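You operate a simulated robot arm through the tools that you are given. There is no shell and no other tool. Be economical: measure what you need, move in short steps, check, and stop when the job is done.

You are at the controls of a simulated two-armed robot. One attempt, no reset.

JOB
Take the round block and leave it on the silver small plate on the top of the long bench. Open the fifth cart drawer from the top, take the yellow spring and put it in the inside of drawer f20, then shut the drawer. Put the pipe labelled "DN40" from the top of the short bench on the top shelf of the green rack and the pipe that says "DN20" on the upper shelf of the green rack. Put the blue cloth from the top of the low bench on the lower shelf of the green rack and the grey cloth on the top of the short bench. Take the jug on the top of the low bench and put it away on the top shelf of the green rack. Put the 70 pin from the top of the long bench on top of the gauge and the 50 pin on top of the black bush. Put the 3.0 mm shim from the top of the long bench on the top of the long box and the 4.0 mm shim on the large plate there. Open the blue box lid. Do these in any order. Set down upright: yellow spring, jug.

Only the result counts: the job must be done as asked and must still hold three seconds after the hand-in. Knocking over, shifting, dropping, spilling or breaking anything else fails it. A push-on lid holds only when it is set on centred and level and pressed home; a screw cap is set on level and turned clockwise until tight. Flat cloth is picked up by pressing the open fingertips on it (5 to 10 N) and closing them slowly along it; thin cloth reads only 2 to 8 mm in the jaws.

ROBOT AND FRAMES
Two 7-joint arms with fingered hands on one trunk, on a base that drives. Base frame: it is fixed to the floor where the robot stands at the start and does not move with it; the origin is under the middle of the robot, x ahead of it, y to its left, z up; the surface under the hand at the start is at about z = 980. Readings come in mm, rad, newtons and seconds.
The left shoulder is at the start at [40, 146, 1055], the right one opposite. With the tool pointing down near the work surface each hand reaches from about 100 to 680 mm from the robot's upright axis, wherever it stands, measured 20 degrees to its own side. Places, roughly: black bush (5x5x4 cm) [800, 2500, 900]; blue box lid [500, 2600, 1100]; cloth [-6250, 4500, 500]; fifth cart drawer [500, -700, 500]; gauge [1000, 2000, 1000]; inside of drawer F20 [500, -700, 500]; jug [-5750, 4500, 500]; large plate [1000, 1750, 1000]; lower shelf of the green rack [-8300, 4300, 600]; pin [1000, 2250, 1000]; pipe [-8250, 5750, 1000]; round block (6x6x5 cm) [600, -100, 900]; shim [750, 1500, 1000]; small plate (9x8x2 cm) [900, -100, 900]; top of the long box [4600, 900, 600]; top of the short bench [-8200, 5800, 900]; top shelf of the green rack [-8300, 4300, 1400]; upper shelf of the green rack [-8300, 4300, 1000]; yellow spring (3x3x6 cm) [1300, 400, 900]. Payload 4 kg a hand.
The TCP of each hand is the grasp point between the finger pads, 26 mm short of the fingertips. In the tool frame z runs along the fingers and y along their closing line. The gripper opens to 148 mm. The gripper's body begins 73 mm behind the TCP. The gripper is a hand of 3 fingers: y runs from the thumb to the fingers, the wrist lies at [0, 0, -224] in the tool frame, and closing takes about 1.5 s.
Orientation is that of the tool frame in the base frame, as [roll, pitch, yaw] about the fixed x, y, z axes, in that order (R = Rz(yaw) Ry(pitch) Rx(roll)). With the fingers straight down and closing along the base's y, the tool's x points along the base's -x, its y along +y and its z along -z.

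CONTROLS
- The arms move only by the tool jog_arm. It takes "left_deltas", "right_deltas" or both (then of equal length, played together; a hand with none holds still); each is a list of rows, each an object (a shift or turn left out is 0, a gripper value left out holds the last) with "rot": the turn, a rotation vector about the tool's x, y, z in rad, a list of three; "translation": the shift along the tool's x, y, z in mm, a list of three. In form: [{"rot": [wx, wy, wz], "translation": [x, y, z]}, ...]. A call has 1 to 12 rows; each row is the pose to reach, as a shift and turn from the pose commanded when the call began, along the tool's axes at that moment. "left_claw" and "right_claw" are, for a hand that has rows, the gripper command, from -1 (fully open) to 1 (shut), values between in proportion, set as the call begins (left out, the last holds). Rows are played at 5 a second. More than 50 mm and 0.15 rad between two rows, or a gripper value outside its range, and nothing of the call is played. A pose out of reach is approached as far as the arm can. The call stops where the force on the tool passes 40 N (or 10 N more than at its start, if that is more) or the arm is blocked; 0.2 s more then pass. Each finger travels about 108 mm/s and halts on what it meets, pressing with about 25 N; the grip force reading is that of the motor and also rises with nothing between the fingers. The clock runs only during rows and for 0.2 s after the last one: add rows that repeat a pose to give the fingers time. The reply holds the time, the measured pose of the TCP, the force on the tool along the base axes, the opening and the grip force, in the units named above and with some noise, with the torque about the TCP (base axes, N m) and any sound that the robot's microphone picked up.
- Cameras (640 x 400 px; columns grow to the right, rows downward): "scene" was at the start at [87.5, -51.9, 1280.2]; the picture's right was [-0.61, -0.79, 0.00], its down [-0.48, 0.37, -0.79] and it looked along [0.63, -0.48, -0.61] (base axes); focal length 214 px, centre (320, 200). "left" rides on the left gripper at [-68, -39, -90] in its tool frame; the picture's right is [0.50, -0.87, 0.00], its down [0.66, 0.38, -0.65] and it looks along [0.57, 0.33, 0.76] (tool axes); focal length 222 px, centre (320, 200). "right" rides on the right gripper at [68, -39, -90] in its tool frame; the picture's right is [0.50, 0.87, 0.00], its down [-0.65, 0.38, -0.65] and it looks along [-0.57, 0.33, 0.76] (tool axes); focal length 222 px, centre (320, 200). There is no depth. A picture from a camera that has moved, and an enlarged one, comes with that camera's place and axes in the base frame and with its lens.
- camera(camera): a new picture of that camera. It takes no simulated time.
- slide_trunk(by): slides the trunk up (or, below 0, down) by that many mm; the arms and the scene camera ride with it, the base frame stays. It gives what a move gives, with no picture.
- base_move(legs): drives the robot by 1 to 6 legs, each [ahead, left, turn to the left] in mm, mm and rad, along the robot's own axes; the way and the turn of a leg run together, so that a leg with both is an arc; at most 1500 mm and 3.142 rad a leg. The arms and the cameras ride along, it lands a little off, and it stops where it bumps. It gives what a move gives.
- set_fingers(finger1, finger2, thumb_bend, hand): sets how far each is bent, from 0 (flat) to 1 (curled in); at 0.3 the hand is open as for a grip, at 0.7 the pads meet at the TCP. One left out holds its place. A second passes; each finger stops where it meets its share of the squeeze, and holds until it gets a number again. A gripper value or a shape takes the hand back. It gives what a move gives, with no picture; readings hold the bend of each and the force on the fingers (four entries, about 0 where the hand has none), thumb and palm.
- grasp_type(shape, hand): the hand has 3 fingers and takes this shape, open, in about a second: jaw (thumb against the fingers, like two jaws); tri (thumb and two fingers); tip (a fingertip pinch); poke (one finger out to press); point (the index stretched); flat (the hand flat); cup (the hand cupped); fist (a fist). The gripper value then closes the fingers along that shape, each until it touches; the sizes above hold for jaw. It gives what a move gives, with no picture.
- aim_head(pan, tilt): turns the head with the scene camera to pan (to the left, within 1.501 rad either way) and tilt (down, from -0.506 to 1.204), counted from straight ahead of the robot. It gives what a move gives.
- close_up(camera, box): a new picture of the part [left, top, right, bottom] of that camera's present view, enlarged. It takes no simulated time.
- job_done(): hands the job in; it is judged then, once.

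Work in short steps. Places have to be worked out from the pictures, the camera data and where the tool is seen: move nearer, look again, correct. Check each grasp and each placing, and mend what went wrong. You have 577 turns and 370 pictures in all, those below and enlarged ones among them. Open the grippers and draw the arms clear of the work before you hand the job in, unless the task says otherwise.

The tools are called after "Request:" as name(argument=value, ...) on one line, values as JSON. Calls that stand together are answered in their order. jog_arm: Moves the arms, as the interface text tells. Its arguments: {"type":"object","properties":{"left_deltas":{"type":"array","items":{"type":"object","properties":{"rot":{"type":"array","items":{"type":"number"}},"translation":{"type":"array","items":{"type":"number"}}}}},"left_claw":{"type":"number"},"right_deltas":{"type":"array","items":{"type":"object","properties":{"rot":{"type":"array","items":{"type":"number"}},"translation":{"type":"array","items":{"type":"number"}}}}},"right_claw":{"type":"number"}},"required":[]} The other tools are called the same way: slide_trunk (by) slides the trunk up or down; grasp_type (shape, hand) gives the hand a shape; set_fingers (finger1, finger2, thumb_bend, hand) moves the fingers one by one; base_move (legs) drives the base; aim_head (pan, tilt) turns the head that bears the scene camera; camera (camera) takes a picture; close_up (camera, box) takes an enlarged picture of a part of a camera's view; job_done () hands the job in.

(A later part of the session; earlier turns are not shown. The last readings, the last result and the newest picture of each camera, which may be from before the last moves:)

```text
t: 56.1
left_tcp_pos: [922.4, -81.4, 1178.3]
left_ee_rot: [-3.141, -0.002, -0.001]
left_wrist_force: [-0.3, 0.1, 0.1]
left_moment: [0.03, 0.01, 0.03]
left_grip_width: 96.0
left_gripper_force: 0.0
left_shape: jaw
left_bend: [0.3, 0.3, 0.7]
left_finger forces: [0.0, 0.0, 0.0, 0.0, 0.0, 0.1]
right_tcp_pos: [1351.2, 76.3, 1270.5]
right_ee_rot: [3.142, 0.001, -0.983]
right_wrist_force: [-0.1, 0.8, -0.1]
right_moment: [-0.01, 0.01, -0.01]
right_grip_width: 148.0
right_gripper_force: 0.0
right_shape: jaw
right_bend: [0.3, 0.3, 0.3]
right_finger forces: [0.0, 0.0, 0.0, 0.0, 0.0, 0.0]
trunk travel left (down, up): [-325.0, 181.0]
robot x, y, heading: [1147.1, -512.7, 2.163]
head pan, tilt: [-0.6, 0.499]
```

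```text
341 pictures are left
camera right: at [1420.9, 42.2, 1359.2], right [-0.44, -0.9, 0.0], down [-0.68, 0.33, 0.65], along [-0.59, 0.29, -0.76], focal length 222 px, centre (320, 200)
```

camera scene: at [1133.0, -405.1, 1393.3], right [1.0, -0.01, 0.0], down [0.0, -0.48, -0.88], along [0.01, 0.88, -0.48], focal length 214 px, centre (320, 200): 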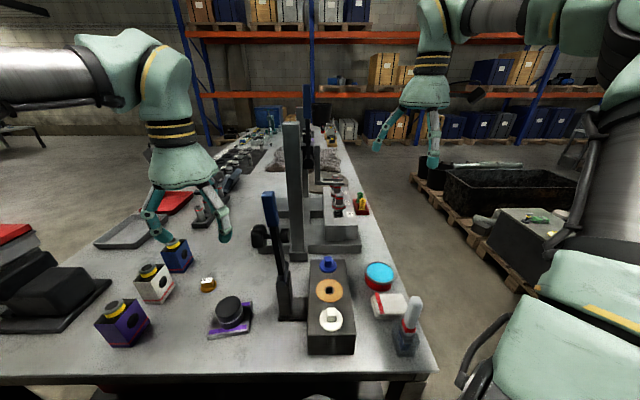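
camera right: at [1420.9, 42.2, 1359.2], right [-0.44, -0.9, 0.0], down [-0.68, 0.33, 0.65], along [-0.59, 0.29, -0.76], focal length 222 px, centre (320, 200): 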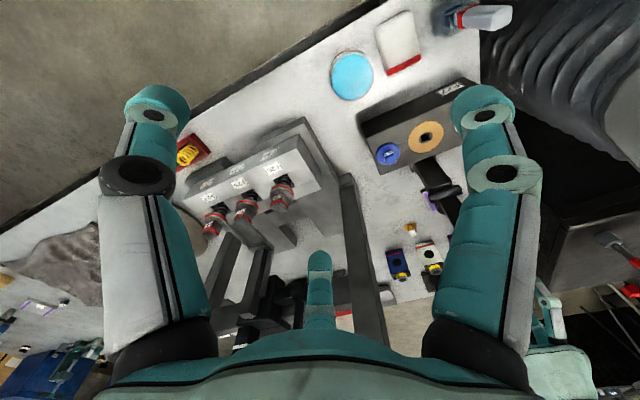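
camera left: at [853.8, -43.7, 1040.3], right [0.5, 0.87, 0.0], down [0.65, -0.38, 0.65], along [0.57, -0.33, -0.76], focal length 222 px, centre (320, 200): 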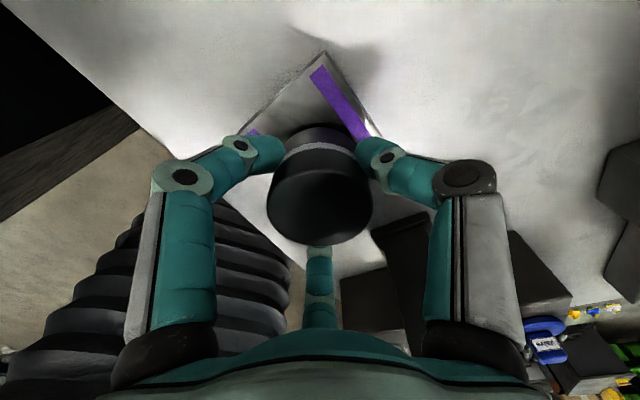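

Request:
close_up(camera="scene", box=[310, 170, 410, 240])

Request:
close_up(camera="right", box=[160, 110, 320, 230])

Request:
close_up(camera="scene", box=[220, 80, 400, 200])

```text
5.71 times, centred on (360, 205) of scene
camera zoom: at [1133.0, -405.1, 1393.3], right [1.0, -0.01, 0.0], down [0.0, -0.48, -0.88], along [0.01, 0.88, -0.48], focal length 1226 px, centre (91, 171)
```

zoom: 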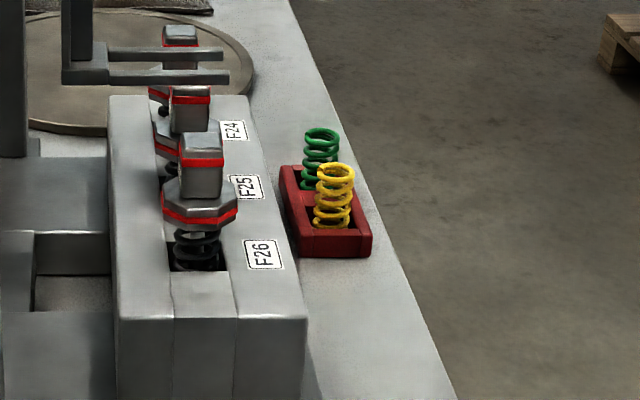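

```text
3.33 times, centred on (240, 170) of right
camera zoom: at [1420.9, 42.2, 1359.2], right [-0.44, -0.9, 0.0], down [-0.68, 0.33, 0.65], along [-0.59, 0.29, -0.76], focal length 740 px, centre (587, 300)
```

zoom: 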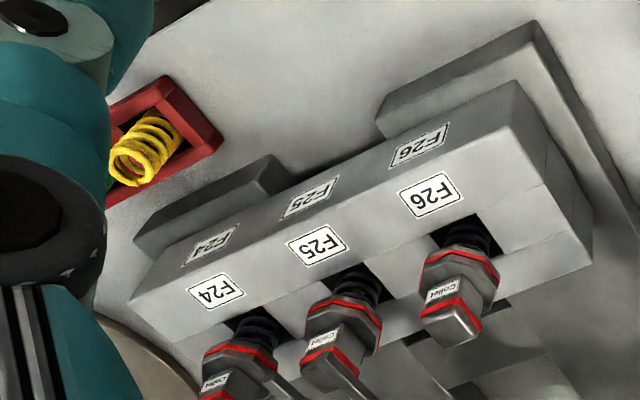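

```text
3.33 times, centred on (310, 140) of scene
camera zoom: at [1133.0, -405.1, 1393.3], right [1.0, -0.01, 0.0], down [0.0, -0.48, -0.88], along [0.01, 0.88, -0.48], focal length 715 px, centre (353, 400)
```

zoom: 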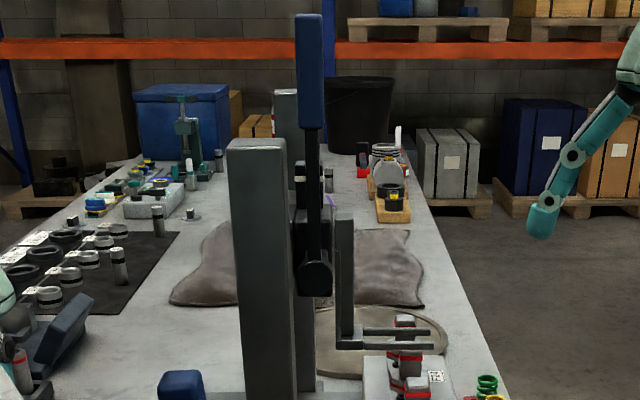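

Yellow spring stands in a red holder around (1325,430), beside the green one. I drive around to the far side of the bench, facing it.

Request:
base_move(legs=[[-400, 0, 0], [-268, -398, 0], [0, 0, 0.979], [0, -1240, 0]])

Request:
aim_head(pan=0.0, tilt=0.7)

Request:
camera(camera="scene")

Request:
aim_head(pan=-0.9, tilt=0.5)

Request:
camera(camera="scene")

```text
t: 69.4
left_tcp_pos: [1343.5, 423.5, 1178.1]
left_ee_rot: [3.14, 0.001, 1.009]
left_wrist_force: [0.4, 0.6, -0.4]
left_moment: [-0.03, 0.01, -0.01]
left_grip_width: 95.9
left_gripper_force: 0.1
left_shape: jaw
left_bend: [0.3, 0.3, 0.7]
left_finger forces: [0.0, 0.0, 0.1, 0.1, 0.1, 0.1]
right_tcp_pos: [1437.4, 870.7, 1270.8]
right_ee_rot: [3.141, 0.001, 0.027]
right_wrist_force: [0.5, -0.8, 0.9]
right_moment: [0.03, 0.04, -0.01]
right_grip_width: 148.0
right_gripper_force: 0.0
right_shape: jaw
right_bend: [0.3, 0.3, 0.3]
right_finger forces: [0.0, 0.0, 0.0, 0.0, 0.1, 0.1]
trunk travel left (down, up): [-325.0, 181.0]
robot x, y, heading: [1827.2, 383.2, -3.111]
head pan, tilt: [-0.6, 0.499]
```

```text
t: 70.4
left_tcp_pos: [1342.9, 423.8, 1177.3]
left_ee_rot: [3.141, 0.001, 1.009]
left_wrist_force: [0.4, 0.1, 0.4]
left_moment: [0.02, -0.04, 0.02]
left_grip_width: 96.3
left_gripper_force: 0.1
left_shape: jaw
left_bend: [0.3, 0.3, 0.7]
left_finger forces: [0.1, 0.0, 0.0, 0.0, 0.1, 0.0]
right_tcp_pos: [1437.7, 871.1, 1269.7]
right_ee_rot: [3.141, 0.0, 0.025]
right_wrist_force: [1.1, 0.5, 0.3]
right_moment: [0.0, 0.01, -0.05]
right_grip_width: 147.9
right_gripper_force: 0.1
right_shape: jaw
right_bend: [0.3, 0.3, 0.3]
right_finger forces: [0.0, 0.1, 0.1, 0.0, 0.0, 0.0]
trunk travel left (down, up): [-325.0, 181.0]
robot x, y, heading: [1824.6, 382.0, -3.116]
head pan, tilt: [0.0, 0.7]
```

```text
337 pictures are left
camera scene: at [1720.3, 379.9, 1375.6], right [-0.03, 1.0, 0.0], down [0.64, 0.02, -0.77], along [-0.76, -0.02, -0.64], focal length 214 px, centre (320, 200)
```

scene: 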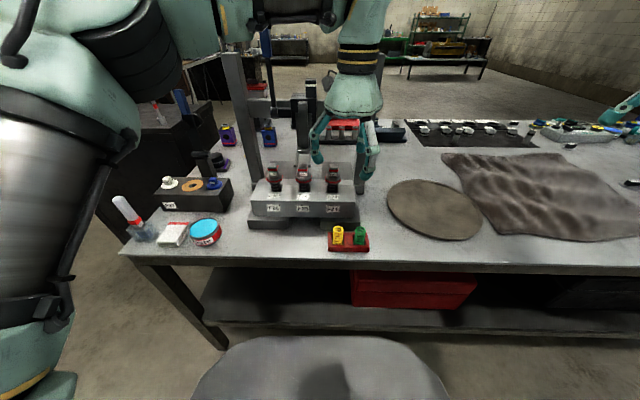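

```text
t: 71.6
left_tcp_pos: [1342.8, 423.7, 1178.1]
left_ee_rot: [3.14, 0.0, 1.01]
left_wrist_force: [0.3, 0.1, 0.0]
left_moment: [0.0, 0.0, 0.04]
left_grip_width: 96.0
left_gripper_force: 0.0
left_shape: jaw
left_bend: [0.3, 0.3, 0.7]
left_finger forces: [0.0, 0.1, 0.0, 0.0, 0.0, 0.0]
right_tcp_pos: [1438.0, 871.0, 1269.8]
right_ee_rot: [3.141, 0.001, 0.028]
right_wrist_force: [-0.7, 0.7, -0.1]
right_moment: [0.01, -0.01, -0.04]
right_grip_width: 147.9
right_gripper_force: 0.2
right_shape: jaw
right_bend: [0.3, 0.3, 0.3]
right_finger forces: [0.0, 0.1, 0.0, 0.0, 0.0, 0.1]
trunk travel left (down, up): [-325.0, 181.0]
robot x, y, heading: [1827.1, 381.7, -3.109]
head pan, tilt: [-0.901, 0.499]
```

```text
336 pictures are left
camera scene: at [1746.6, 452.0, 1393.3], right [0.77, 0.64, 0.0], down [0.31, -0.37, -0.88], along [-0.57, 0.67, -0.48], focal length 214 px, centre (320, 200)
```

scene: 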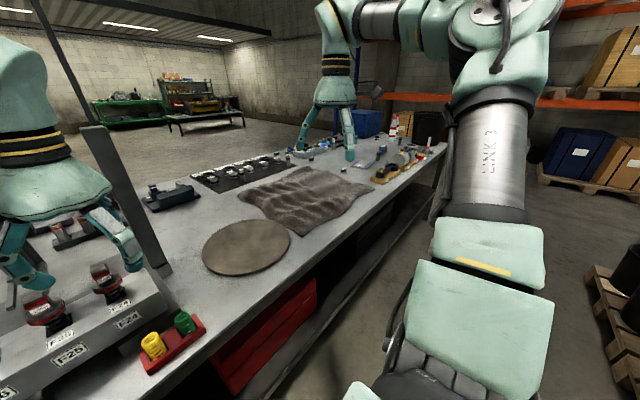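

The spring is near (1326,419), with 60 mm to the green one and enough room to the fixture. Check with the left hand camera, which is right above.

Request:
camera(camera="left")

```text
335 pictures are left
camera left: at [1275.1, 387.5, 1268.8], right [-0.47, 0.88, 0.0], down [0.67, 0.35, 0.65], along [0.58, 0.3, -0.76], focal length 222 px, centre (320, 200)
```

left: 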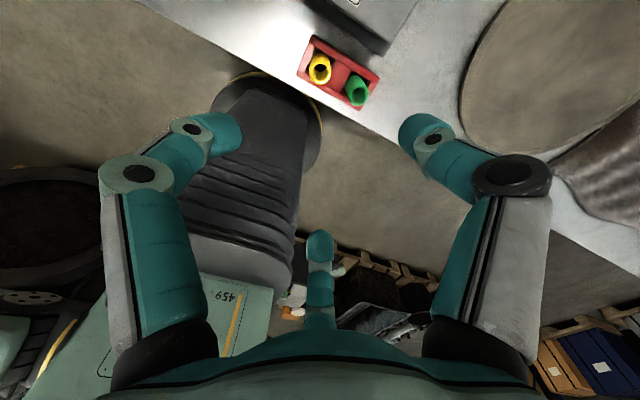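

Align over (1328,414) and go down to just above.

Request:
jog_arm(left_deltas=[{"translation": [-17, -7, 40]}, {"translation": [-17, -7, 80]}, {"translation": [-17, -7, 120]}, {"translation": [-17, -7, 160]}, {"translation": [-17, -7, 180]}, {"translation": [-17, -7, 180]}], left_claw=-0.15)

Request:
camera(camera="left")

Request:
aim_head(pan=0.0, tilt=0.7)

Request:
close_up(camera="scene", box=[270, 160, 430, 260])

```text
t: 73.0
left_tcp_pos: [1328.2, 412.5, 997.9]
left_ee_rot: [3.141, -0.001, 1.009]
left_wrist_force: [0.3, 0.2, 0.4]
left_moment: [-0.03, 0.0, 0.0]
left_grip_width: 85.5
left_gripper_force: 0.1
left_shape: jaw
left_bend: [0.33, 0.33, 0.7]
left_finger forces: [0.0, 0.1, 0.1, 0.0, 0.1, 0.1]
right_tcp_pos: [1438.2, 870.9, 1269.5]
right_ee_rot: [3.141, 0.001, 0.025]
right_wrist_force: [-0.5, 0.3, -1.2]
right_moment: [0.01, 0.01, 0.0]
right_grip_width: 147.9
right_gripper_force: 0.1
right_shape: jaw
right_bend: [0.3, 0.3, 0.3]
right_finger forces: [0.0, 0.1, 0.0, 0.0, 0.1, 0.0]
trunk travel left (down, up): [-325.0, 181.0]
robot x, y, heading: [1821.5, 381.6, -3.112]
head pan, tilt: [-0.901, 0.499]
```

```text
334 pictures are left
camera left: at [1260.4, 376.5, 1088.3], right [-0.47, 0.88, 0.0], down [0.67, 0.35, 0.65], along [0.58, 0.3, -0.76], focal length 222 px, centre (320, 200)
```

left: 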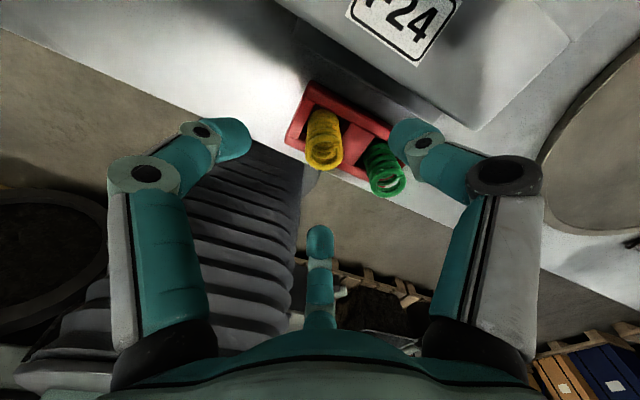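

```text
t: 74.2
left_tcp_pos: [1327.5, 413.0, 997.1]
left_ee_rot: [3.141, -0.001, 1.009]
left_wrist_force: [-0.1, 0.2, 1.1]
left_moment: [-0.03, 0.0, 0.01]
left_grip_width: 85.7
left_gripper_force: 0.1
left_shape: jaw
left_bend: [0.33, 0.33, 0.7]
left_finger forces: [0.0, 0.0, 0.0, 0.1, 0.0, 0.1]
right_tcp_pos: [1438.5, 870.8, 1271.0]
right_ee_rot: [3.141, 0.001, 0.028]
right_wrist_force: [-0.5, -1.1, -0.1]
right_moment: [0.02, 0.0, -0.05]
right_grip_width: 147.7
right_gripper_force: 0.1
right_shape: jaw
right_bend: [0.3, 0.3, 0.3]
right_finger forces: [0.0, 0.1, 0.0, 0.0, 0.1, 0.1]
trunk travel left (down, up): [-325.0, 181.0]
robot x, y, heading: [1825.9, 383.4, -3.113]
head pan, tilt: [0.0, 0.7]
```

```text
4.00 times, centred on (350, 210) of scene
camera zoom: at [1720.2, 380.1, 1375.6], right [-0.03, 1.0, 0.0], down [0.64, 0.02, -0.76], along [-0.76, -0.02, -0.64], focal length 858 px, centre (200, 160)
```

zoom: 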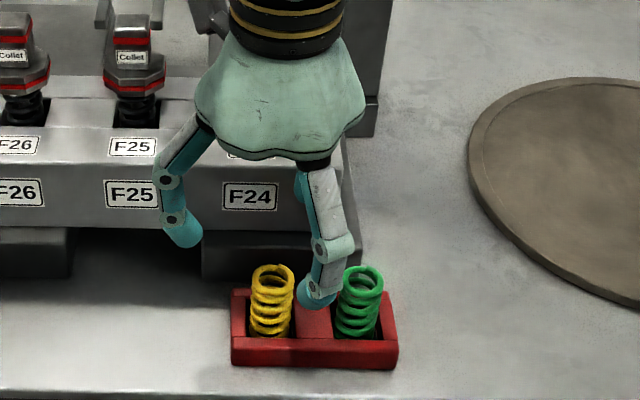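

Spring top ≈957, holder wall ≈911. Descend to TCP z 942 and close.

Request:
jog_arm(left_deltas=[{"translation": [1, 0, 30]}, {"translation": [1, 0, 55]}, {"translation": [1, 0, 55]}], left_claw=0.1)

Request:
camera(camera="left")

Request:
jog_arm(left_deltas=[{"translation": [0, 0, 0]}, {"translation": [0, 0, 0]}, {"translation": [0, 0, 0]}, {"translation": [0, 0, 0]}, {"translation": [0, 0, 0]}, {"translation": [0, 0, 0]}, {"translation": [0, 0, 0]}], left_claw=1)

Request:
close_up(camera="scene", box=[270, 160, 430, 260])

```text
t: 75.0
left_tcp_pos: [1329.8, 413.3, 942.8]
left_ee_rot: [3.142, 0.0, 1.009]
left_wrist_force: [1.0, 0.2, 0.0]
left_moment: [0.01, 0.02, 0.0]
left_grip_width: 66.9
left_gripper_force: 0.0
left_shape: jaw
left_bend: [0.39, 0.39, 0.7]
left_finger forces: [0.0, 0.0, 0.0, 0.0, 0.0, 0.1]
right_tcp_pos: [1437.6, 869.6, 1269.2]
right_ee_rot: [3.14, 0.001, 0.026]
right_wrist_force: [0.1, 0.8, -0.4]
right_moment: [-0.05, 0.0, 0.0]
right_grip_width: 147.6
right_gripper_force: 0.0
right_shape: jaw
right_bend: [0.3, 0.3, 0.3]
right_finger forces: [0.0, 0.1, 0.0, 0.1, 0.1, 0.0]
trunk travel left (down, up): [-325.0, 181.0]
robot x, y, heading: [1823.2, 379.0, -3.114]
head pan, tilt: [0.0, 0.7]
```

```text
332 pictures are left
camera left: at [1261.9, 376.7, 1034.1], right [-0.47, 0.88, 0.0], down [0.67, 0.35, 0.65], along [0.58, 0.3, -0.76], focal length 222 px, centre (320, 200)
```

left: 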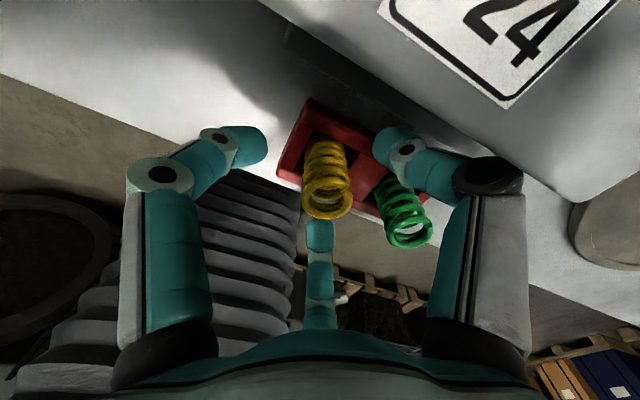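

```text
t: 76.6
left_tcp_pos: [1329.4, 414.3, 941.7]
left_ee_rot: [-3.141, 0.0, 1.009]
left_wrist_force: [-0.1, 0.0, -0.4]
left_moment: [0.0, 0.0, 0.0]
left_grip_width: 24.1
left_gripper_force: 25.2
left_shape: jaw
left_bend: [0.74, 0.75, 0.7]
left_finger forces: [22.0, 22.5, 0.1, 0.0, 20.3, 0.0]
right_tcp_pos: [1437.7, 870.5, 1270.2]
right_ee_rot: [-3.141, 0.0, 0.026]
right_wrist_force: [-0.2, -0.7, 0.1]
right_moment: [-0.01, -0.01, -0.02]
right_grip_width: 148.1
right_gripper_force: 0.0
right_shape: jaw
right_bend: [0.3, 0.3, 0.3]
right_finger forces: [0.1, 0.0, 0.0, 0.0, 0.0, 0.1]
trunk travel left (down, up): [-325.0, 181.0]
robot x, y, heading: [1830.2, 382.5, -3.118]
head pan, tilt: [0.0, 0.7]
```

```text
4.00 times, centred on (350, 210) of scene
camera zoom: at [1720.2, 380.0, 1375.6], right [-0.03, 1.0, 0.0], down [0.64, 0.02, -0.76], along [-0.76, -0.02, -0.64], focal length 858 px, centre (200, 160)
```

zoom: 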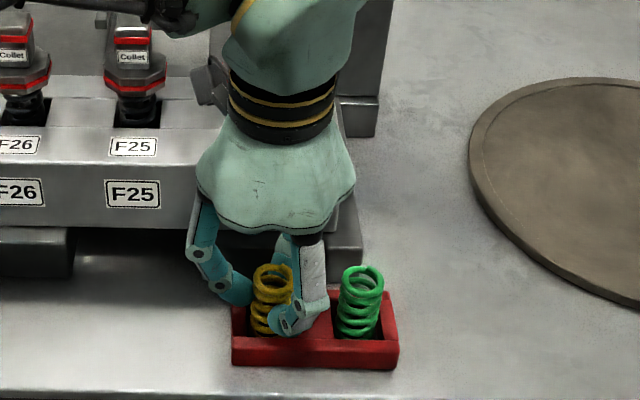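

Spring held. Lift it clear and check.

Request:
jog_arm(left_deltas=[{"translation": [0, 0, -45]}, {"translation": [0, 0, -90]}, {"translation": [0, 0, -135]}, {"translation": [0, 0, -180]}, {"translation": [0, 0, -230]}, {"translation": [0, 0, -230]}])

Request:
camera(camera="left")

Request:
close_up(camera="scene", box=[290, 80, 450, 180])

```text
t: 78.0
left_tcp_pos: [1326.9, 413.9, 1173.3]
left_ee_rot: [-3.141, -0.002, 1.009]
left_wrist_force: [0.3, -0.3, -0.4]
left_moment: [-0.02, -0.01, -0.02]
left_grip_width: 24.0
left_gripper_force: 25.1
left_shape: jaw
left_bend: [0.74, 0.75, 0.7]
left_finger forces: [21.9, 22.4, 0.1, 0.1, 20.3, 0.0]
right_tcp_pos: [1435.6, 871.7, 1269.5]
right_ee_rot: [3.141, -0.001, 0.025]
right_wrist_force: [-0.6, 0.5, 0.5]
right_moment: [0.0, 0.01, 0.02]
right_grip_width: 148.1
right_gripper_force: 0.0
right_shape: jaw
right_bend: [0.3, 0.3, 0.3]
right_finger forces: [0.0, 0.0, 0.1, 0.1, 0.0, 0.1]
trunk travel left (down, up): [-325.0, 181.0]
robot x, y, heading: [1828.3, 381.8, -3.115]
head pan, tilt: [0.0, 0.7]
```

```text
330 pictures are left
camera left: at [1258.9, 375.8, 1264.7], right [-0.47, 0.88, 0.0], down [0.67, 0.35, 0.65], along [0.58, 0.3, -0.76], focal length 222 px, centre (320, 200)
```

left: 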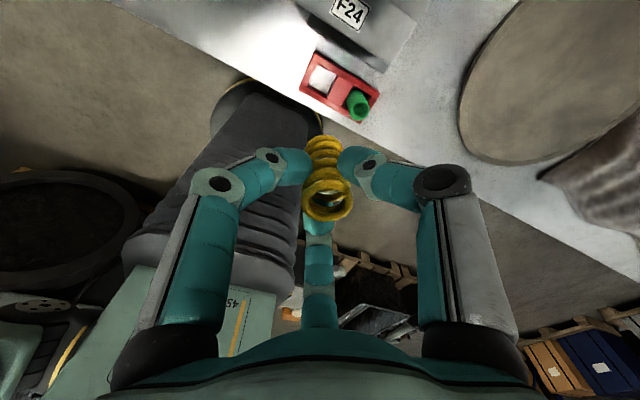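

```text
4.00 times, centred on (370, 130) of scene
camera zoom: at [1719.6, 379.8, 1375.5], right [-0.03, 1.0, 0.0], down [0.64, 0.02, -0.76], along [-0.76, -0.02, -0.64], focal length 858 px, centre (120, 480)
```

zoom: 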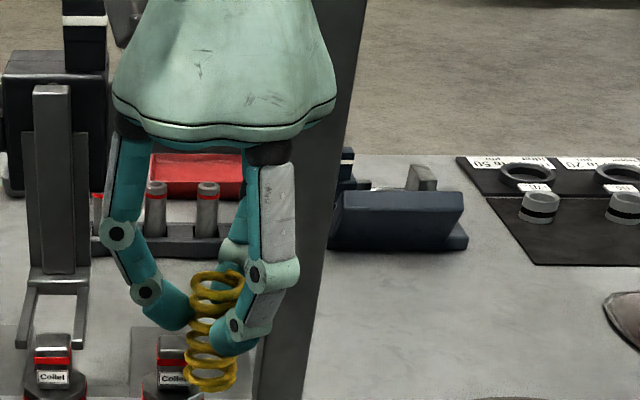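

Drive to the front of the cart with the spring.

Request:
base_move(legs=[[0, 1100, 0], [0, 930, 0], [1200, 0, 0], [1150, 0, 0], [0, 0, 3.115], [0, 850, 0]])

Request:
aim_head(pan=0.0, tilt=0.7)

Request:
camera(camera="scene")

```text
t: 110.5
left_tcp_pos: [126.2, -914.6, 1173.3]
left_ee_rot: [-3.142, 0.0, -2.309]
left_wrist_force: [-0.3, -0.5, -0.4]
left_moment: [-0.01, -0.01, 0.0]
left_grip_width: 24.2
left_gripper_force: 25.0
left_shape: jaw
left_bend: [0.74, 0.75, 0.7]
left_finger forces: [21.8, 21.9, 0.0, 0.1, 20.1, 0.0]
right_tcp_pos: [-61.8, -1345.7, 1269.9]
right_ee_rot: [-3.141, 0.001, 2.992]
right_wrist_force: [0.0, -0.2, 0.6]
right_moment: [0.0, 0.01, -0.01]
right_grip_width: 147.7
right_gripper_force: 0.1
right_shape: jaw
right_bend: [0.3, 0.3, 0.3]
right_finger forces: [0.1, 0.1, 0.0, 0.1, 0.0, 0.0]
trunk travel left (down, up): [-325.0, 181.0]
robot x, y, heading: [-360.6, -794.8, -0.148]
head pan, tilt: [0.0, 0.7]
```

```text
t: 111.1
left_tcp_pos: [126.4, -913.6, 1172.5]
left_ee_rot: [-3.142, 0.001, -2.309]
left_wrist_force: [-0.5, -0.1, -0.5]
left_moment: [0.04, 0.03, -0.01]
left_grip_width: 23.7
left_gripper_force: 25.0
left_shape: jaw
left_bend: [0.74, 0.75, 0.7]
left_finger forces: [21.8, 22.0, 0.1, 0.0, 20.1, 0.1]
right_tcp_pos: [-64.0, -1345.5, 1270.5]
right_ee_rot: [3.14, 0.0, 2.994]
right_wrist_force: [-1.2, -0.1, 0.8]
right_moment: [0.02, -0.01, -0.02]
right_grip_width: 147.9
right_gripper_force: 0.0
right_shape: jaw
right_bend: [0.3, 0.3, 0.3]
right_finger forces: [0.0, 0.1, 0.0, 0.0, 0.0, 0.0]
trunk travel left (down, up): [-325.0, 181.0]
robot x, y, heading: [-363.0, -794.7, -0.145]
head pan, tilt: [0.0, 0.7]
```

```text
328 pictures are left
camera scene: at [-257.1, -810.2, 1375.6], right [-0.15, -0.99, 0.0], down [-0.64, 0.09, -0.76], along [0.76, -0.11, -0.64], focal length 214 px, centre (320, 200)
```

scene: 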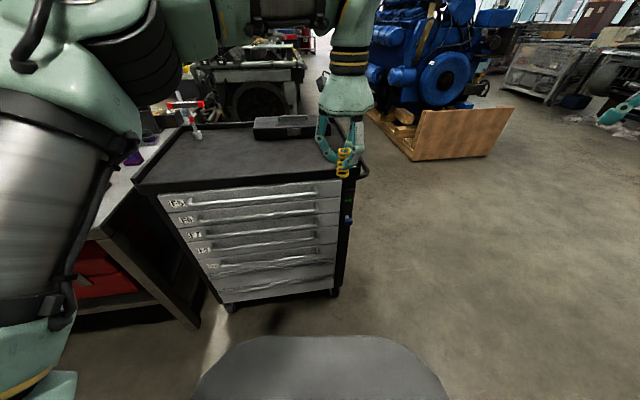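

Straighten the heading, shift to y≈-690 and zoom in on the drawers.

Request:
base_move(legs=[[0, 0, 0.147], [0, 100, 0]])

Request:
aim_head(pan=0.0, tilt=0.9)

Request:
camera(camera="scene")

Request:
close_up(camera="scene", box=[180, 80, 420, 250])

```text
t: 112.9
left_tcp_pos: [138.2, -740.5, 1173.3]
left_ee_rot: [-3.141, 0.003, -2.161]
left_wrist_force: [-0.2, 0.8, -1.0]
left_moment: [0.01, -0.01, 0.02]
left_grip_width: 23.6
left_gripper_force: 24.5
left_shape: jaw
left_bend: [0.74, 0.75, 0.7]
left_finger forces: [22.0, 22.0, 0.1, 0.0, 20.1, 0.1]
right_tcp_pos: [16.5, -1197.2, 1268.8]
right_ee_rot: [3.139, -0.001, 3.141]
right_wrist_force: [0.0, 0.9, -0.4]
right_moment: [0.03, 0.0, 0.0]
right_grip_width: 148.0
right_gripper_force: 0.0
right_shape: jaw
right_bend: [0.3, 0.3, 0.3]
right_finger forces: [0.0, 0.0, 0.1, 0.1, 0.0, 0.1]
trunk travel left (down, up): [-325.0, 181.0]
robot x, y, heading: [-358.7, -697.8, 0.003]
head pan, tilt: [0.0, 0.7]
```

```text
t: 113.6
left_tcp_pos: [137.9, -737.0, 1174.3]
left_ee_rot: [-3.141, 0.001, -2.16]
left_wrist_force: [-0.3, 0.6, -0.7]
left_moment: [0.0, 0.02, -0.01]
left_grip_width: 23.6
left_gripper_force: 25.2
left_shape: jaw
left_bend: [0.74, 0.75, 0.7]
left_finger forces: [21.9, 22.0, 0.1, 0.1, 20.2, 0.1]
right_tcp_pos: [14.9, -1195.1, 1270.2]
right_ee_rot: [-3.139, 0.0, -3.141]
right_wrist_force: [1.6, 0.7, 0.2]
right_moment: [-0.02, -0.02, 0.04]
right_grip_width: 147.7
right_gripper_force: 0.0
right_shape: jaw
right_bend: [0.3, 0.3, 0.3]
right_finger forces: [0.0, 0.0, 0.0, 0.1, 0.0, 0.0]
trunk travel left (down, up): [-325.0, 181.0]
robot x, y, heading: [-358.7, -696.9, 0.002]
head pan, tilt: [0.0, 0.901]
```

```text
327 pictures are left
camera scene: at [-265.5, -692.8, 1359.5], right [0.0, -1.0, 0.0], down [-0.78, 0.0, -0.62], along [0.62, 0.0, -0.78], focal length 214 px, centre (320, 200)
```

scene: 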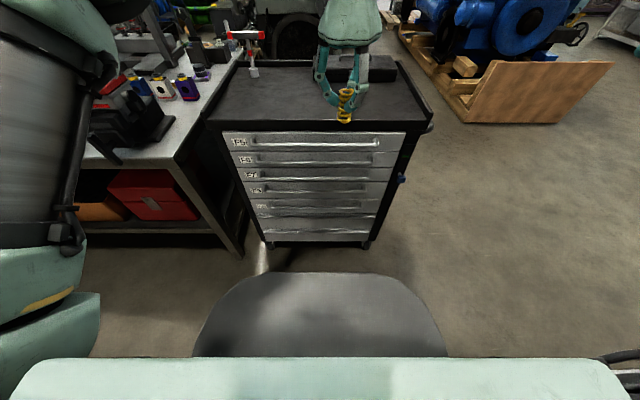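

```text
2.35 times, centred on (300, 165) of scene
camera zoom: at [-265.5, -692.8, 1359.5], right [0.0, -1.0, 0.0], down [-0.78, 0.0, -0.62], along [0.62, 0.0, -0.78], focal length 505 px, centre (367, 282)
```

zoom: 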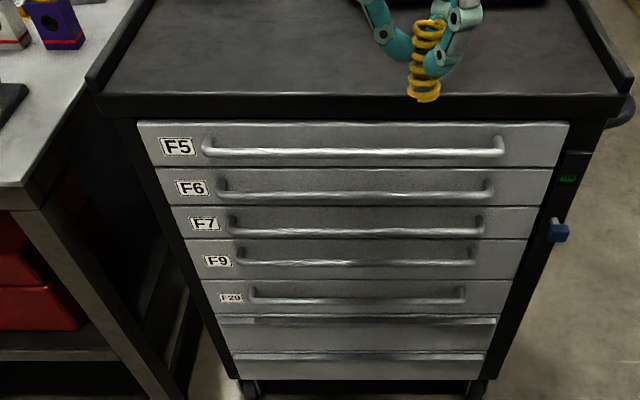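

Seven drawers, the fifth is F20 (bar about y −484…−876). I move the spring hand aside to the left, lower the trunk, and start turning the right hand to point forward.

Request:
jog_arm(left_deltas=[{"translation": [-32, 36, 0]}, {"translation": [-64, 71, 0]}, {"translation": [-95, 107, 0]}, {"translation": [-127, 142, 0]}, {"translation": [-158, 178, 0]}, {"translation": [-158, 178, 0]}, {"translation": [-158, 178, 0]}], right_deltas=[{"rot": [0.086, -0.086, -0.086]}, {"rot": [0.172, -0.172, -0.172]}, {"rot": [0.258, -0.258, -0.258]}, {"rot": [0.344, -0.344, -0.344]}, {"rot": [0.43, -0.43, -0.43]}, {"rot": [0.516, -0.516, -0.516]}, {"rot": [0.6045, -0.6045, -0.6045]}])

Request:
slide_trunk(by=-300)

Request:
jog_arm(right_deltas=[{"rot": [0.086, -0.086, -0.086]}, {"rot": [0.172, -0.172, -0.172]}, {"rot": [0.258, -0.258, -0.258]}, {"rot": [0.344, -0.344, -0.344]}, {"rot": [0.43, -0.43, -0.43]}, {"rot": [0.516, -0.516, -0.516]}, {"rot": [0.6045, -0.6045, -0.6045]}, {"rot": [0.6045, -0.6045, -0.6045]}])

Request:
camera(camera="scene")

```text
refused: row 7 steps farther than a row can; nothing moved
```

```text
t: 116.6
left_tcp_pos: [138.7, -739.8, 874.4]
left_ee_rot: [3.141, 0.0, -2.161]
left_wrist_force: [-0.3, 0.4, -0.3]
left_moment: [0.02, 0.0, 0.01]
left_grip_width: 23.6
left_gripper_force: 25.2
left_shape: jaw
left_bend: [0.74, 0.75, 0.7]
left_finger forces: [21.8, 22.0, 0.0, 0.1, 20.1, 0.0]
right_tcp_pos: [16.2, -1194.7, 969.7]
right_ee_rot: [3.141, 0.0, -3.142]
right_wrist_force: [-0.2, -0.1, -0.2]
right_moment: [0.02, -0.03, -0.02]
right_grip_width: 147.7
right_gripper_force: 0.0
right_shape: jaw
right_bend: [0.3, 0.3, 0.3]
right_finger forces: [0.0, 0.0, 0.0, 0.0, 0.0, 0.0]
trunk travel left (down, up): [-25.0, 481.0]
robot x, y, heading: [-358.6, -696.1, 0.007]
head pan, tilt: [0.0, 0.901]
```

```text
refused: row 7 steps farther than a row can; nothing moved
```

```text
325 pictures are left
camera scene: at [-265.7, -694.2, 1059.7], right [0.0, -1.0, 0.0], down [-0.78, 0.0, -0.62], along [0.62, 0.0, -0.78], focal length 214 px, centre (320, 200)
```

scene: 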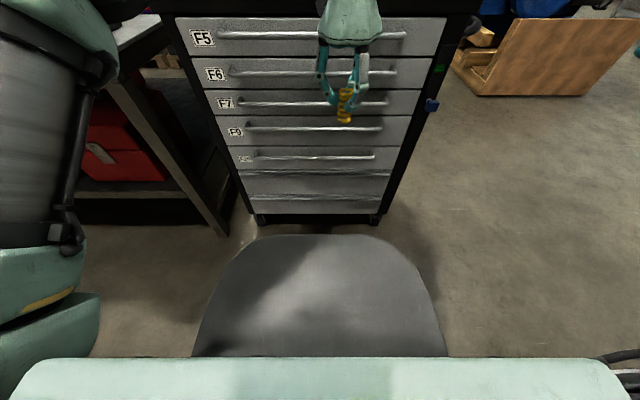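

Handle triangulates to about x≈330, z≈557. Repeat the jogs with smaller steps.

Request:
jog_arm(left_deltas=[{"translation": [-28, 31, 0]}, {"translation": [-55, 62, 0]}, {"translation": [-83, 93, 0]}, {"translation": [-111, 125, 0]}, {"translation": [-139, 156, 0]}, {"translation": [-158, 178, 0]}, {"translation": [-158, 178, 0]}, {"translation": [-158, 178, 0]}], right_deltas=[{"rot": [0.08, -0.08, -0.08]}, {"rot": [0.16, -0.16, -0.16]}, {"rot": [0.24, -0.24, -0.24]}, {"rot": [0.32, -0.32, -0.32]}, {"rot": [0.4, -0.4, -0.4]}, {"rot": [0.48, -0.48, -0.48]}, {"rot": [0.56, -0.56, -0.56]}, {"rot": [0.6045, -0.6045, -0.6045]}])

Request:
jog_arm(right_deltas=[{"rot": [0.08, -0.08, -0.08]}, {"rot": [0.16, -0.16, -0.16]}, {"rot": [0.24, -0.24, -0.24]}, {"rot": [0.32, -0.32, -0.32]}, {"rot": [0.4, -0.4, -0.4]}, {"rot": [0.48, -0.48, -0.48]}, {"rot": [0.56, -0.56, -0.56]}, {"rot": [0.6045, -0.6045, -0.6045]}, {"rot": [0.6045, -0.6045, -0.6045]}])

Request:
camera(camera="right")

```text
t: 118.4
left_tcp_pos: [79.5, -512.2, 875.5]
left_ee_rot: [3.141, 0.0, -2.161]
left_wrist_force: [-0.1, -0.4, -0.2]
left_moment: [-0.02, -0.02, 0.02]
left_grip_width: 23.9
left_gripper_force: 24.4
left_shape: jaw
left_bend: [0.74, 0.75, 0.7]
left_finger forces: [21.7, 21.9, 0.0, 0.0, 20.1, 0.0]
right_tcp_pos: [15.2, -1194.6, 970.1]
right_ee_rot: [-2.355, 0.341, -2.356]
right_wrist_force: [-0.6, 0.3, 0.1]
right_moment: [0.01, 0.0, -0.01]
right_grip_width: 147.8
right_gripper_force: 0.1
right_shape: jaw
right_bend: [0.3, 0.3, 0.3]
right_finger forces: [0.0, 0.0, 0.0, 0.0, 0.0, 0.0]
trunk travel left (down, up): [-25.0, 481.0]
robot x, y, heading: [-360.4, -696.2, 0.003]
head pan, tilt: [0.0, 0.901]
```

```text
t: 120.4
left_tcp_pos: [80.4, -512.2, 874.4]
left_ee_rot: [3.141, -0.001, -2.16]
left_wrist_force: [0.2, -0.8, -1.0]
left_moment: [-0.03, 0.02, 0.01]
left_grip_width: 23.7
left_gripper_force: 24.9
left_shape: jaw
left_bend: [0.74, 0.75, 0.7]
left_finger forces: [21.7, 22.0, 0.1, 0.0, 20.1, 0.1]
right_tcp_pos: [15.5, -1195.6, 970.1]
right_ee_rot: [-1.569, -0.002, -1.571]
right_wrist_force: [0.7, 0.6, -0.1]
right_moment: [-0.01, 0.04, -0.03]
right_grip_width: 148.0
right_gripper_force: 0.1
right_shape: jaw
right_bend: [0.3, 0.3, 0.3]
right_finger forces: [0.0, 0.1, 0.1, 0.0, 0.1, 0.0]
trunk travel left (down, up): [-25.0, 481.0]
robot x, y, heading: [-360.9, -692.6, 0.004]
head pan, tilt: [0.0, 0.901]
```

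```text
324 pictures are left
camera right: at [-74.9, -1261.9, 1007.9], right [0.0, -0.5, -0.87], down [-0.65, 0.65, -0.38], along [0.76, 0.57, -0.33], focal length 222 px, centre (320, 200)
```

right: 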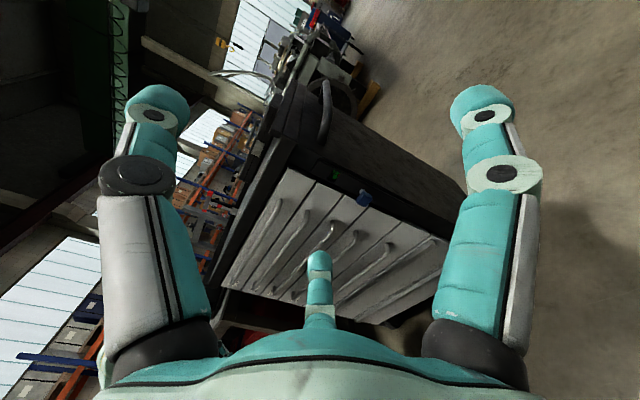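

Hand points forward. Move to in front of the F20 handle.

Request:
jog_arm(right_deltas=[{"translation": [-38, 31, 4]}, {"translation": [-76, 62, 8]}, {"translation": [-114, 93, 11]}, {"translation": [-152, 123, 15]}, {"translation": [-190, 154, 19]}, {"translation": [-228, 185, 23]}, {"translation": [-266, 216, 26]}, {"translation": [-304, 247, 30]}, {"translation": [-342, 278, 34]}, {"translation": [-380, 309, 38]}, {"translation": [-418, 340, 41]}, {"translation": [-455, 370, 45]}], right_claw=-0.2)

Request:
camera(camera="right")

Request:
camera(camera="scene")

```text
t: 123.0
left_tcp_pos: [81.2, -511.5, 874.8]
left_ee_rot: [-3.142, 0.0, -2.159]
left_wrist_force: [0.1, 0.3, -0.3]
left_moment: [-0.01, -0.01, -0.01]
left_grip_width: 23.7
left_gripper_force: 24.9
left_shape: jaw
left_bend: [0.74, 0.75, 0.7]
left_finger forces: [21.7, 22.2, 0.0, 0.1, 20.1, 0.0]
right_tcp_pos: [12.5, -1099.7, 695.0]
right_ee_rot: [-1.569, -0.001, -1.57]
right_wrist_force: [1.0, -0.2, -0.3]
right_moment: [0.01, 0.0, 0.0]
right_grip_width: 88.8
right_gripper_force: 0.1
right_shape: jaw
right_bend: [0.32, 0.32, 0.7]
right_finger forces: [0.0, 0.0, 0.0, 0.1, 0.0, 0.0]
right hand out of reach, approached as far as the arm can: row 2, 3, 4, 5, 6, 7, 8, 9, 10, 11, 12
trunk travel left (down, up): [-25.0, 481.0]
robot x, y, heading: [-359.2, -690.7, 0.003]
head pan, tilt: [0.0, 0.901]
```

```text
323 pictures are left
camera right: at [-78.7, -1167.1, 732.4], right [0.0, -0.5, -0.87], down [-0.65, 0.65, -0.38], along [0.76, 0.57, -0.33], focal length 222 px, centre (320, 200)
```

right: 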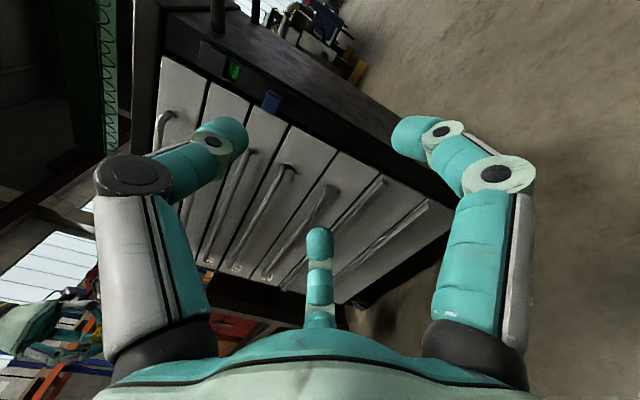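

```text
322 pictures are left
camera scene: at [-265.4, -694.1, 1059.6], right [0.0, -1.0, 0.0], down [-0.78, 0.0, -0.62], along [0.62, 0.0, -0.78], focal length 214 px, centre (320, 200)
```

scene: 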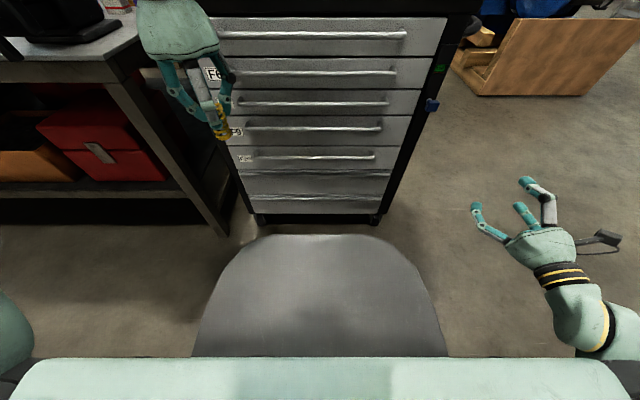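

The wrist was too close to the shoulder. I go forward (+x) first; test a small step to see the reference.

Request:
jog_arm(right_deltas=[{"translation": [0, 0, 40]}, {"translation": [0, 0, 80]}, {"translation": [0, 0, 120]}, {"translation": [0, 0, 120]}])

```text
t: 124.0
left_tcp_pos: [80.2, -511.0, 876.6]
left_ee_rot: [-3.14, -0.001, -2.162]
left_wrist_force: [0.6, 0.0, -0.6]
left_moment: [0.01, 0.02, 0.04]
left_grip_width: 23.7
left_gripper_force: 24.8
left_shape: jaw
left_bend: [0.74, 0.75, 0.7]
left_finger forces: [21.7, 22.1, 0.1, 0.0, 20.1, 0.0]
right_tcp_pos: [94.9, -1138.8, 722.4]
right_ee_rot: [-1.569, -0.001, -1.571]
right_wrist_force: [1.2, 0.4, 1.4]
right_moment: [-0.01, 0.03, -0.01]
right_grip_width: 89.0
right_gripper_force: 0.0
right_shape: jaw
right_bend: [0.32, 0.32, 0.7]
right_finger forces: [0.0, 0.0, 0.1, 0.1, 0.0, 0.0]
right hand out of reach, approached as far as the arm can: row 1, 2, 3, 4
trunk travel left (down, up): [-25.0, 481.0]
robot x, y, heading: [-362.2, -698.5, 0.001]
head pan, tilt: [0.0, 0.901]
```

The roll seems awkward for the wrist; I roll the hand toward the opposite orientation (fingers above, thumb below).

Request:
jog_arm(right_deltas=[{"rot": [0, 0, 0.14]}, {"rot": [0, 0, 0.28]}, {"rot": [0, 0, 0.42]}, {"rot": [0, 0, 0.56]}, {"rot": [0, 0, 0.7]}, {"rot": [0, 0, 0.84]}, {"rot": [0, 0, 0.98]}, {"rot": [0, 0, 1.12]}, {"rot": [0, 0, 1.26]}, {"rot": [0, 0, 1.4]}, {"rot": [0, 0, 1.5708]}, {"rot": [0, 0, 1.5708]}])

```text
refused: row 11 steps farther than a row can; nothing moved
```

Request:
jog_arm(right_deltas=[{"rot": [0, 0, 0.145]}, {"rot": [0, 0, 0.29]}, {"rot": [0, 0, 0.435]}, {"rot": [0, 0, 0.58]}, {"rot": [0, 0, 0.725]}, {"rot": [0, 0, 0.87]}, {"rot": [0, 0, 1.015]}, {"rot": [0, 0, 1.16]}, {"rot": [0, 0, 1.305]}, {"rot": [0, 0, 1.45]}, {"rot": [0, 0, 1.5708]}, {"rot": [0, 0, 1.5708]}])

```text
t: 126.6
left_tcp_pos: [80.8, -510.5, 876.0]
left_ee_rot: [-3.14, 0.0, -2.161]
left_wrist_force: [-0.4, 0.0, -0.2]
left_moment: [0.01, -0.01, -0.01]
left_grip_width: 23.6
left_gripper_force: 25.0
left_shape: jaw
left_bend: [0.74, 0.75, 0.7]
left_finger forces: [21.8, 22.1, 0.0, 0.1, 20.1, 0.0]
right_tcp_pos: [95.8, -1139.6, 721.7]
right_ee_rot: [2.018, 1.568, 2.019]
right_wrist_force: [-0.7, 0.8, -0.1]
right_moment: [0.0, -0.01, 0.01]
right_grip_width: 88.9
right_gripper_force: 0.1
right_shape: jaw
right_bend: [0.32, 0.32, 0.7]
right_finger forces: [0.0, 0.1, 0.1, 0.0, 0.0, 0.1]
trunk travel left (down, up): [-25.0, 481.0]
robot x, y, heading: [-359.2, -693.5, 0.002]
head pan, tilt: [0.0, 0.901]
```

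Request:
jog_arm(right_deltas=[{"rot": [0, 0, 0.145]}, {"rot": [0, 0, 0.29]}, {"rot": [0, 0, 0.435]}, {"rot": [0, 0, 0.58]}, {"rot": [0, 0, 0.725]}, {"rot": [0, 0, 0.87]}, {"rot": [0, 0, 1.015]}, {"rot": [0, 0, 1.16]}, {"rot": [0, 0, 1.305]}, {"rot": [0, 0, 1.45]}, {"rot": [0, 0, 1.5708]}, {"rot": [0, 0, 1.5708]}])

```text
t: 129.2
left_tcp_pos: [79.5, -511.2, 875.8]
left_ee_rot: [3.141, -0.001, -2.161]
left_wrist_force: [-1.2, -0.7, -0.5]
left_moment: [0.01, 0.0, 0.01]
left_grip_width: 23.8
left_gripper_force: 24.9
left_shape: jaw
left_bend: [0.74, 0.75, 0.7]
left_finger forces: [21.7, 22.0, 0.1, 0.0, 20.1, 0.0]
right_tcp_pos: [95.5, -1139.2, 720.6]
right_ee_rot: [1.572, -0.001, 1.571]
right_wrist_force: [-0.2, 0.3, 0.3]
right_moment: [-0.03, 0.03, -0.02]
right_grip_width: 88.9
right_gripper_force: 0.1
right_shape: jaw
right_bend: [0.32, 0.32, 0.7]
right_finger forces: [0.1, 0.1, 0.0, 0.1, 0.0, 0.0]
trunk travel left (down, up): [-25.0, 481.0]
robot x, y, heading: [-363.7, -696.1, -0.001]
head pan, tilt: [0.0, 0.901]
```

Orientation reached. Move to (190,-740,570).

Request:
jog_arm(right_deltas=[{"translation": [40, -15, 15]}, {"translation": [80, -30, 30]}, {"translation": [120, -45, 45]}, {"translation": [160, -60, 60]}, {"translation": [200, -76, 75]}, {"translation": [240, -91, 90]}, {"translation": [280, -106, 95]}, {"translation": [320, -121, 95]}, {"translation": [360, -136, 95]}, {"translation": [399, -151, 95]}, {"translation": [399, -151, 95]}])

Request:
camera(camera="right")

Request:
camera(camera="scene")

```text
t: 131.6
left_tcp_pos: [80.7, -510.2, 873.7]
left_ee_rot: [-3.141, -0.001, -2.161]
left_wrist_force: [0.0, 0.6, -1.2]
left_moment: [0.0, -0.01, 0.0]
left_grip_width: 23.6
left_gripper_force: 24.6
left_shape: jaw
left_bend: [0.74, 0.75, 0.7]
left_finger forces: [21.5, 22.0, 0.0, 0.0, 20.1, 0.0]
right_tcp_pos: [90.5, -1132.9, 725.4]
right_ee_rot: [1.571, -0.001, 1.57]
right_wrist_force: [-0.4, 0.2, 0.4]
right_moment: [-0.02, 0.01, 0.0]
right_grip_width: 88.8
right_gripper_force: 0.1
right_shape: jaw
right_bend: [0.32, 0.32, 0.7]
right_finger forces: [0.0, 0.0, 0.0, 0.1, 0.1, 0.0]
right hand out of reach, approached as far as the arm can: row 1, 2, 3, 4, 5, 6, 7, 8, 9, 10, 11
trunk travel left (down, up): [-25.0, 481.0]
robot x, y, heading: [-359.5, -696.9, -0.0]
head pan, tilt: [0.0, 0.901]
```

```text
321 pictures are left
camera right: at [-0.1, -1064.4, 685.9], right [0.0, 0.5, 0.87], down [-0.65, -0.66, 0.38], along [0.76, -0.57, 0.33], focal length 222 px, centre (320, 200)
```

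right: 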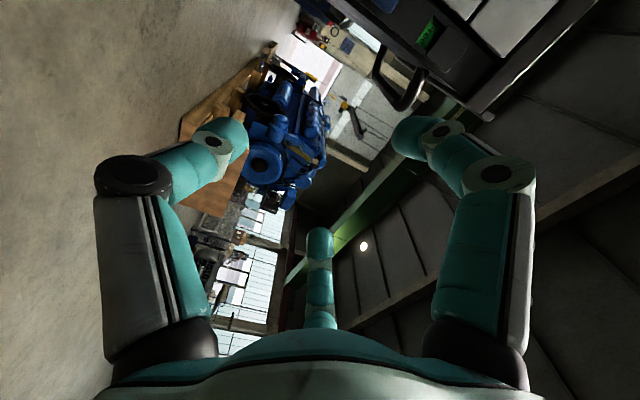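

```text
320 pictures are left
camera scene: at [-265.6, -694.1, 1059.7], right [0.0, -1.0, 0.0], down [-0.78, 0.0, -0.62], along [0.62, 0.0, -0.78], focal length 214 px, centre (320, 200)
```

scene: 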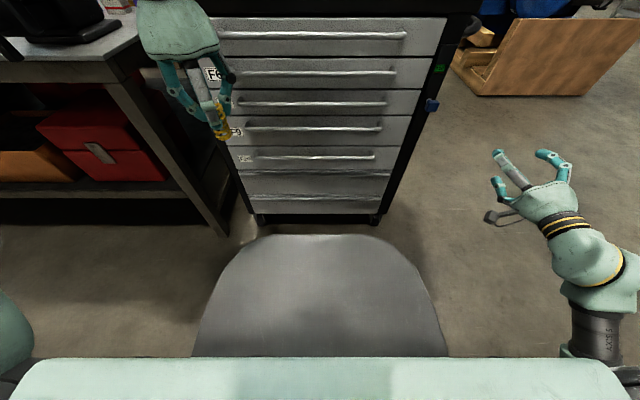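

Stuck on a joint limit. I bring the hand to tool-down with closing line along x (rotate about tool x), then translate in front of the drawer.

Request:
jog_arm(right_deltas=[{"rot": [0.145, 0, 0]}, {"rot": [0.29, 0, 0]}, {"rot": [0.435, 0, 0]}, {"rot": [0.58, 0, 0]}, {"rot": [0.725, 0, 0]}, {"rot": [0.87, 0, 0]}, {"rot": [1.015, 0, 0]}, {"rot": [1.16, 0, 0]}, {"rot": [1.305, 0, 0]}, {"rot": [1.45, 0, 0]}, {"rot": [1.5708, 0, 0]}, {"rot": [1.5708, 0, 0]}])

Request:
camera(camera="scene")

```text
t: 134.2
left_tcp_pos: [80.9, -510.8, 875.4]
left_ee_rot: [-3.141, -0.001, -2.161]
left_wrist_force: [-0.6, 0.1, -1.4]
left_moment: [-0.01, 0.04, 0.0]
left_grip_width: 23.6
left_gripper_force: 25.9
left_shape: jaw
left_bend: [0.74, 0.75, 0.7]
left_finger forces: [21.7, 22.1, 0.0, 0.0, 20.0, 0.1]
right_tcp_pos: [91.7, -1127.7, 730.0]
right_ee_rot: [3.141, -0.003, 1.571]
right_wrist_force: [-0.3, 0.3, 0.4]
right_moment: [-0.06, -0.02, 0.0]
right_grip_width: 88.9
right_gripper_force: 0.0
right_shape: jaw
right_bend: [0.32, 0.32, 0.7]
right_finger forces: [0.0, 0.1, 0.1, 0.0, 0.0, 0.0]
right hand out of reach, approached as far as the arm can: row 1, 2, 3, 4, 5, 6, 7, 8, 9
trunk travel left (down, up): [-25.0, 481.0]
robot x, y, heading: [-360.2, -693.2, 0.004]
head pan, tilt: [0.0, 0.901]
```

```text
319 pictures are left
camera scene: at [-265.0, -694.9, 1059.6], right [0.0, -1.0, 0.0], down [-0.78, 0.0, -0.62], along [0.62, 0.0, -0.78], focal length 214 px, centre (320, 200)
```

scene: 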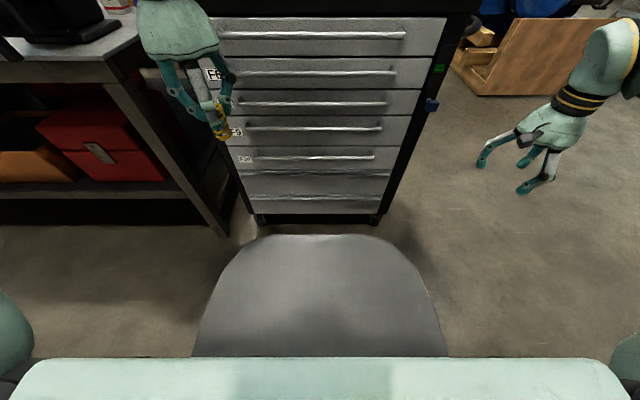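

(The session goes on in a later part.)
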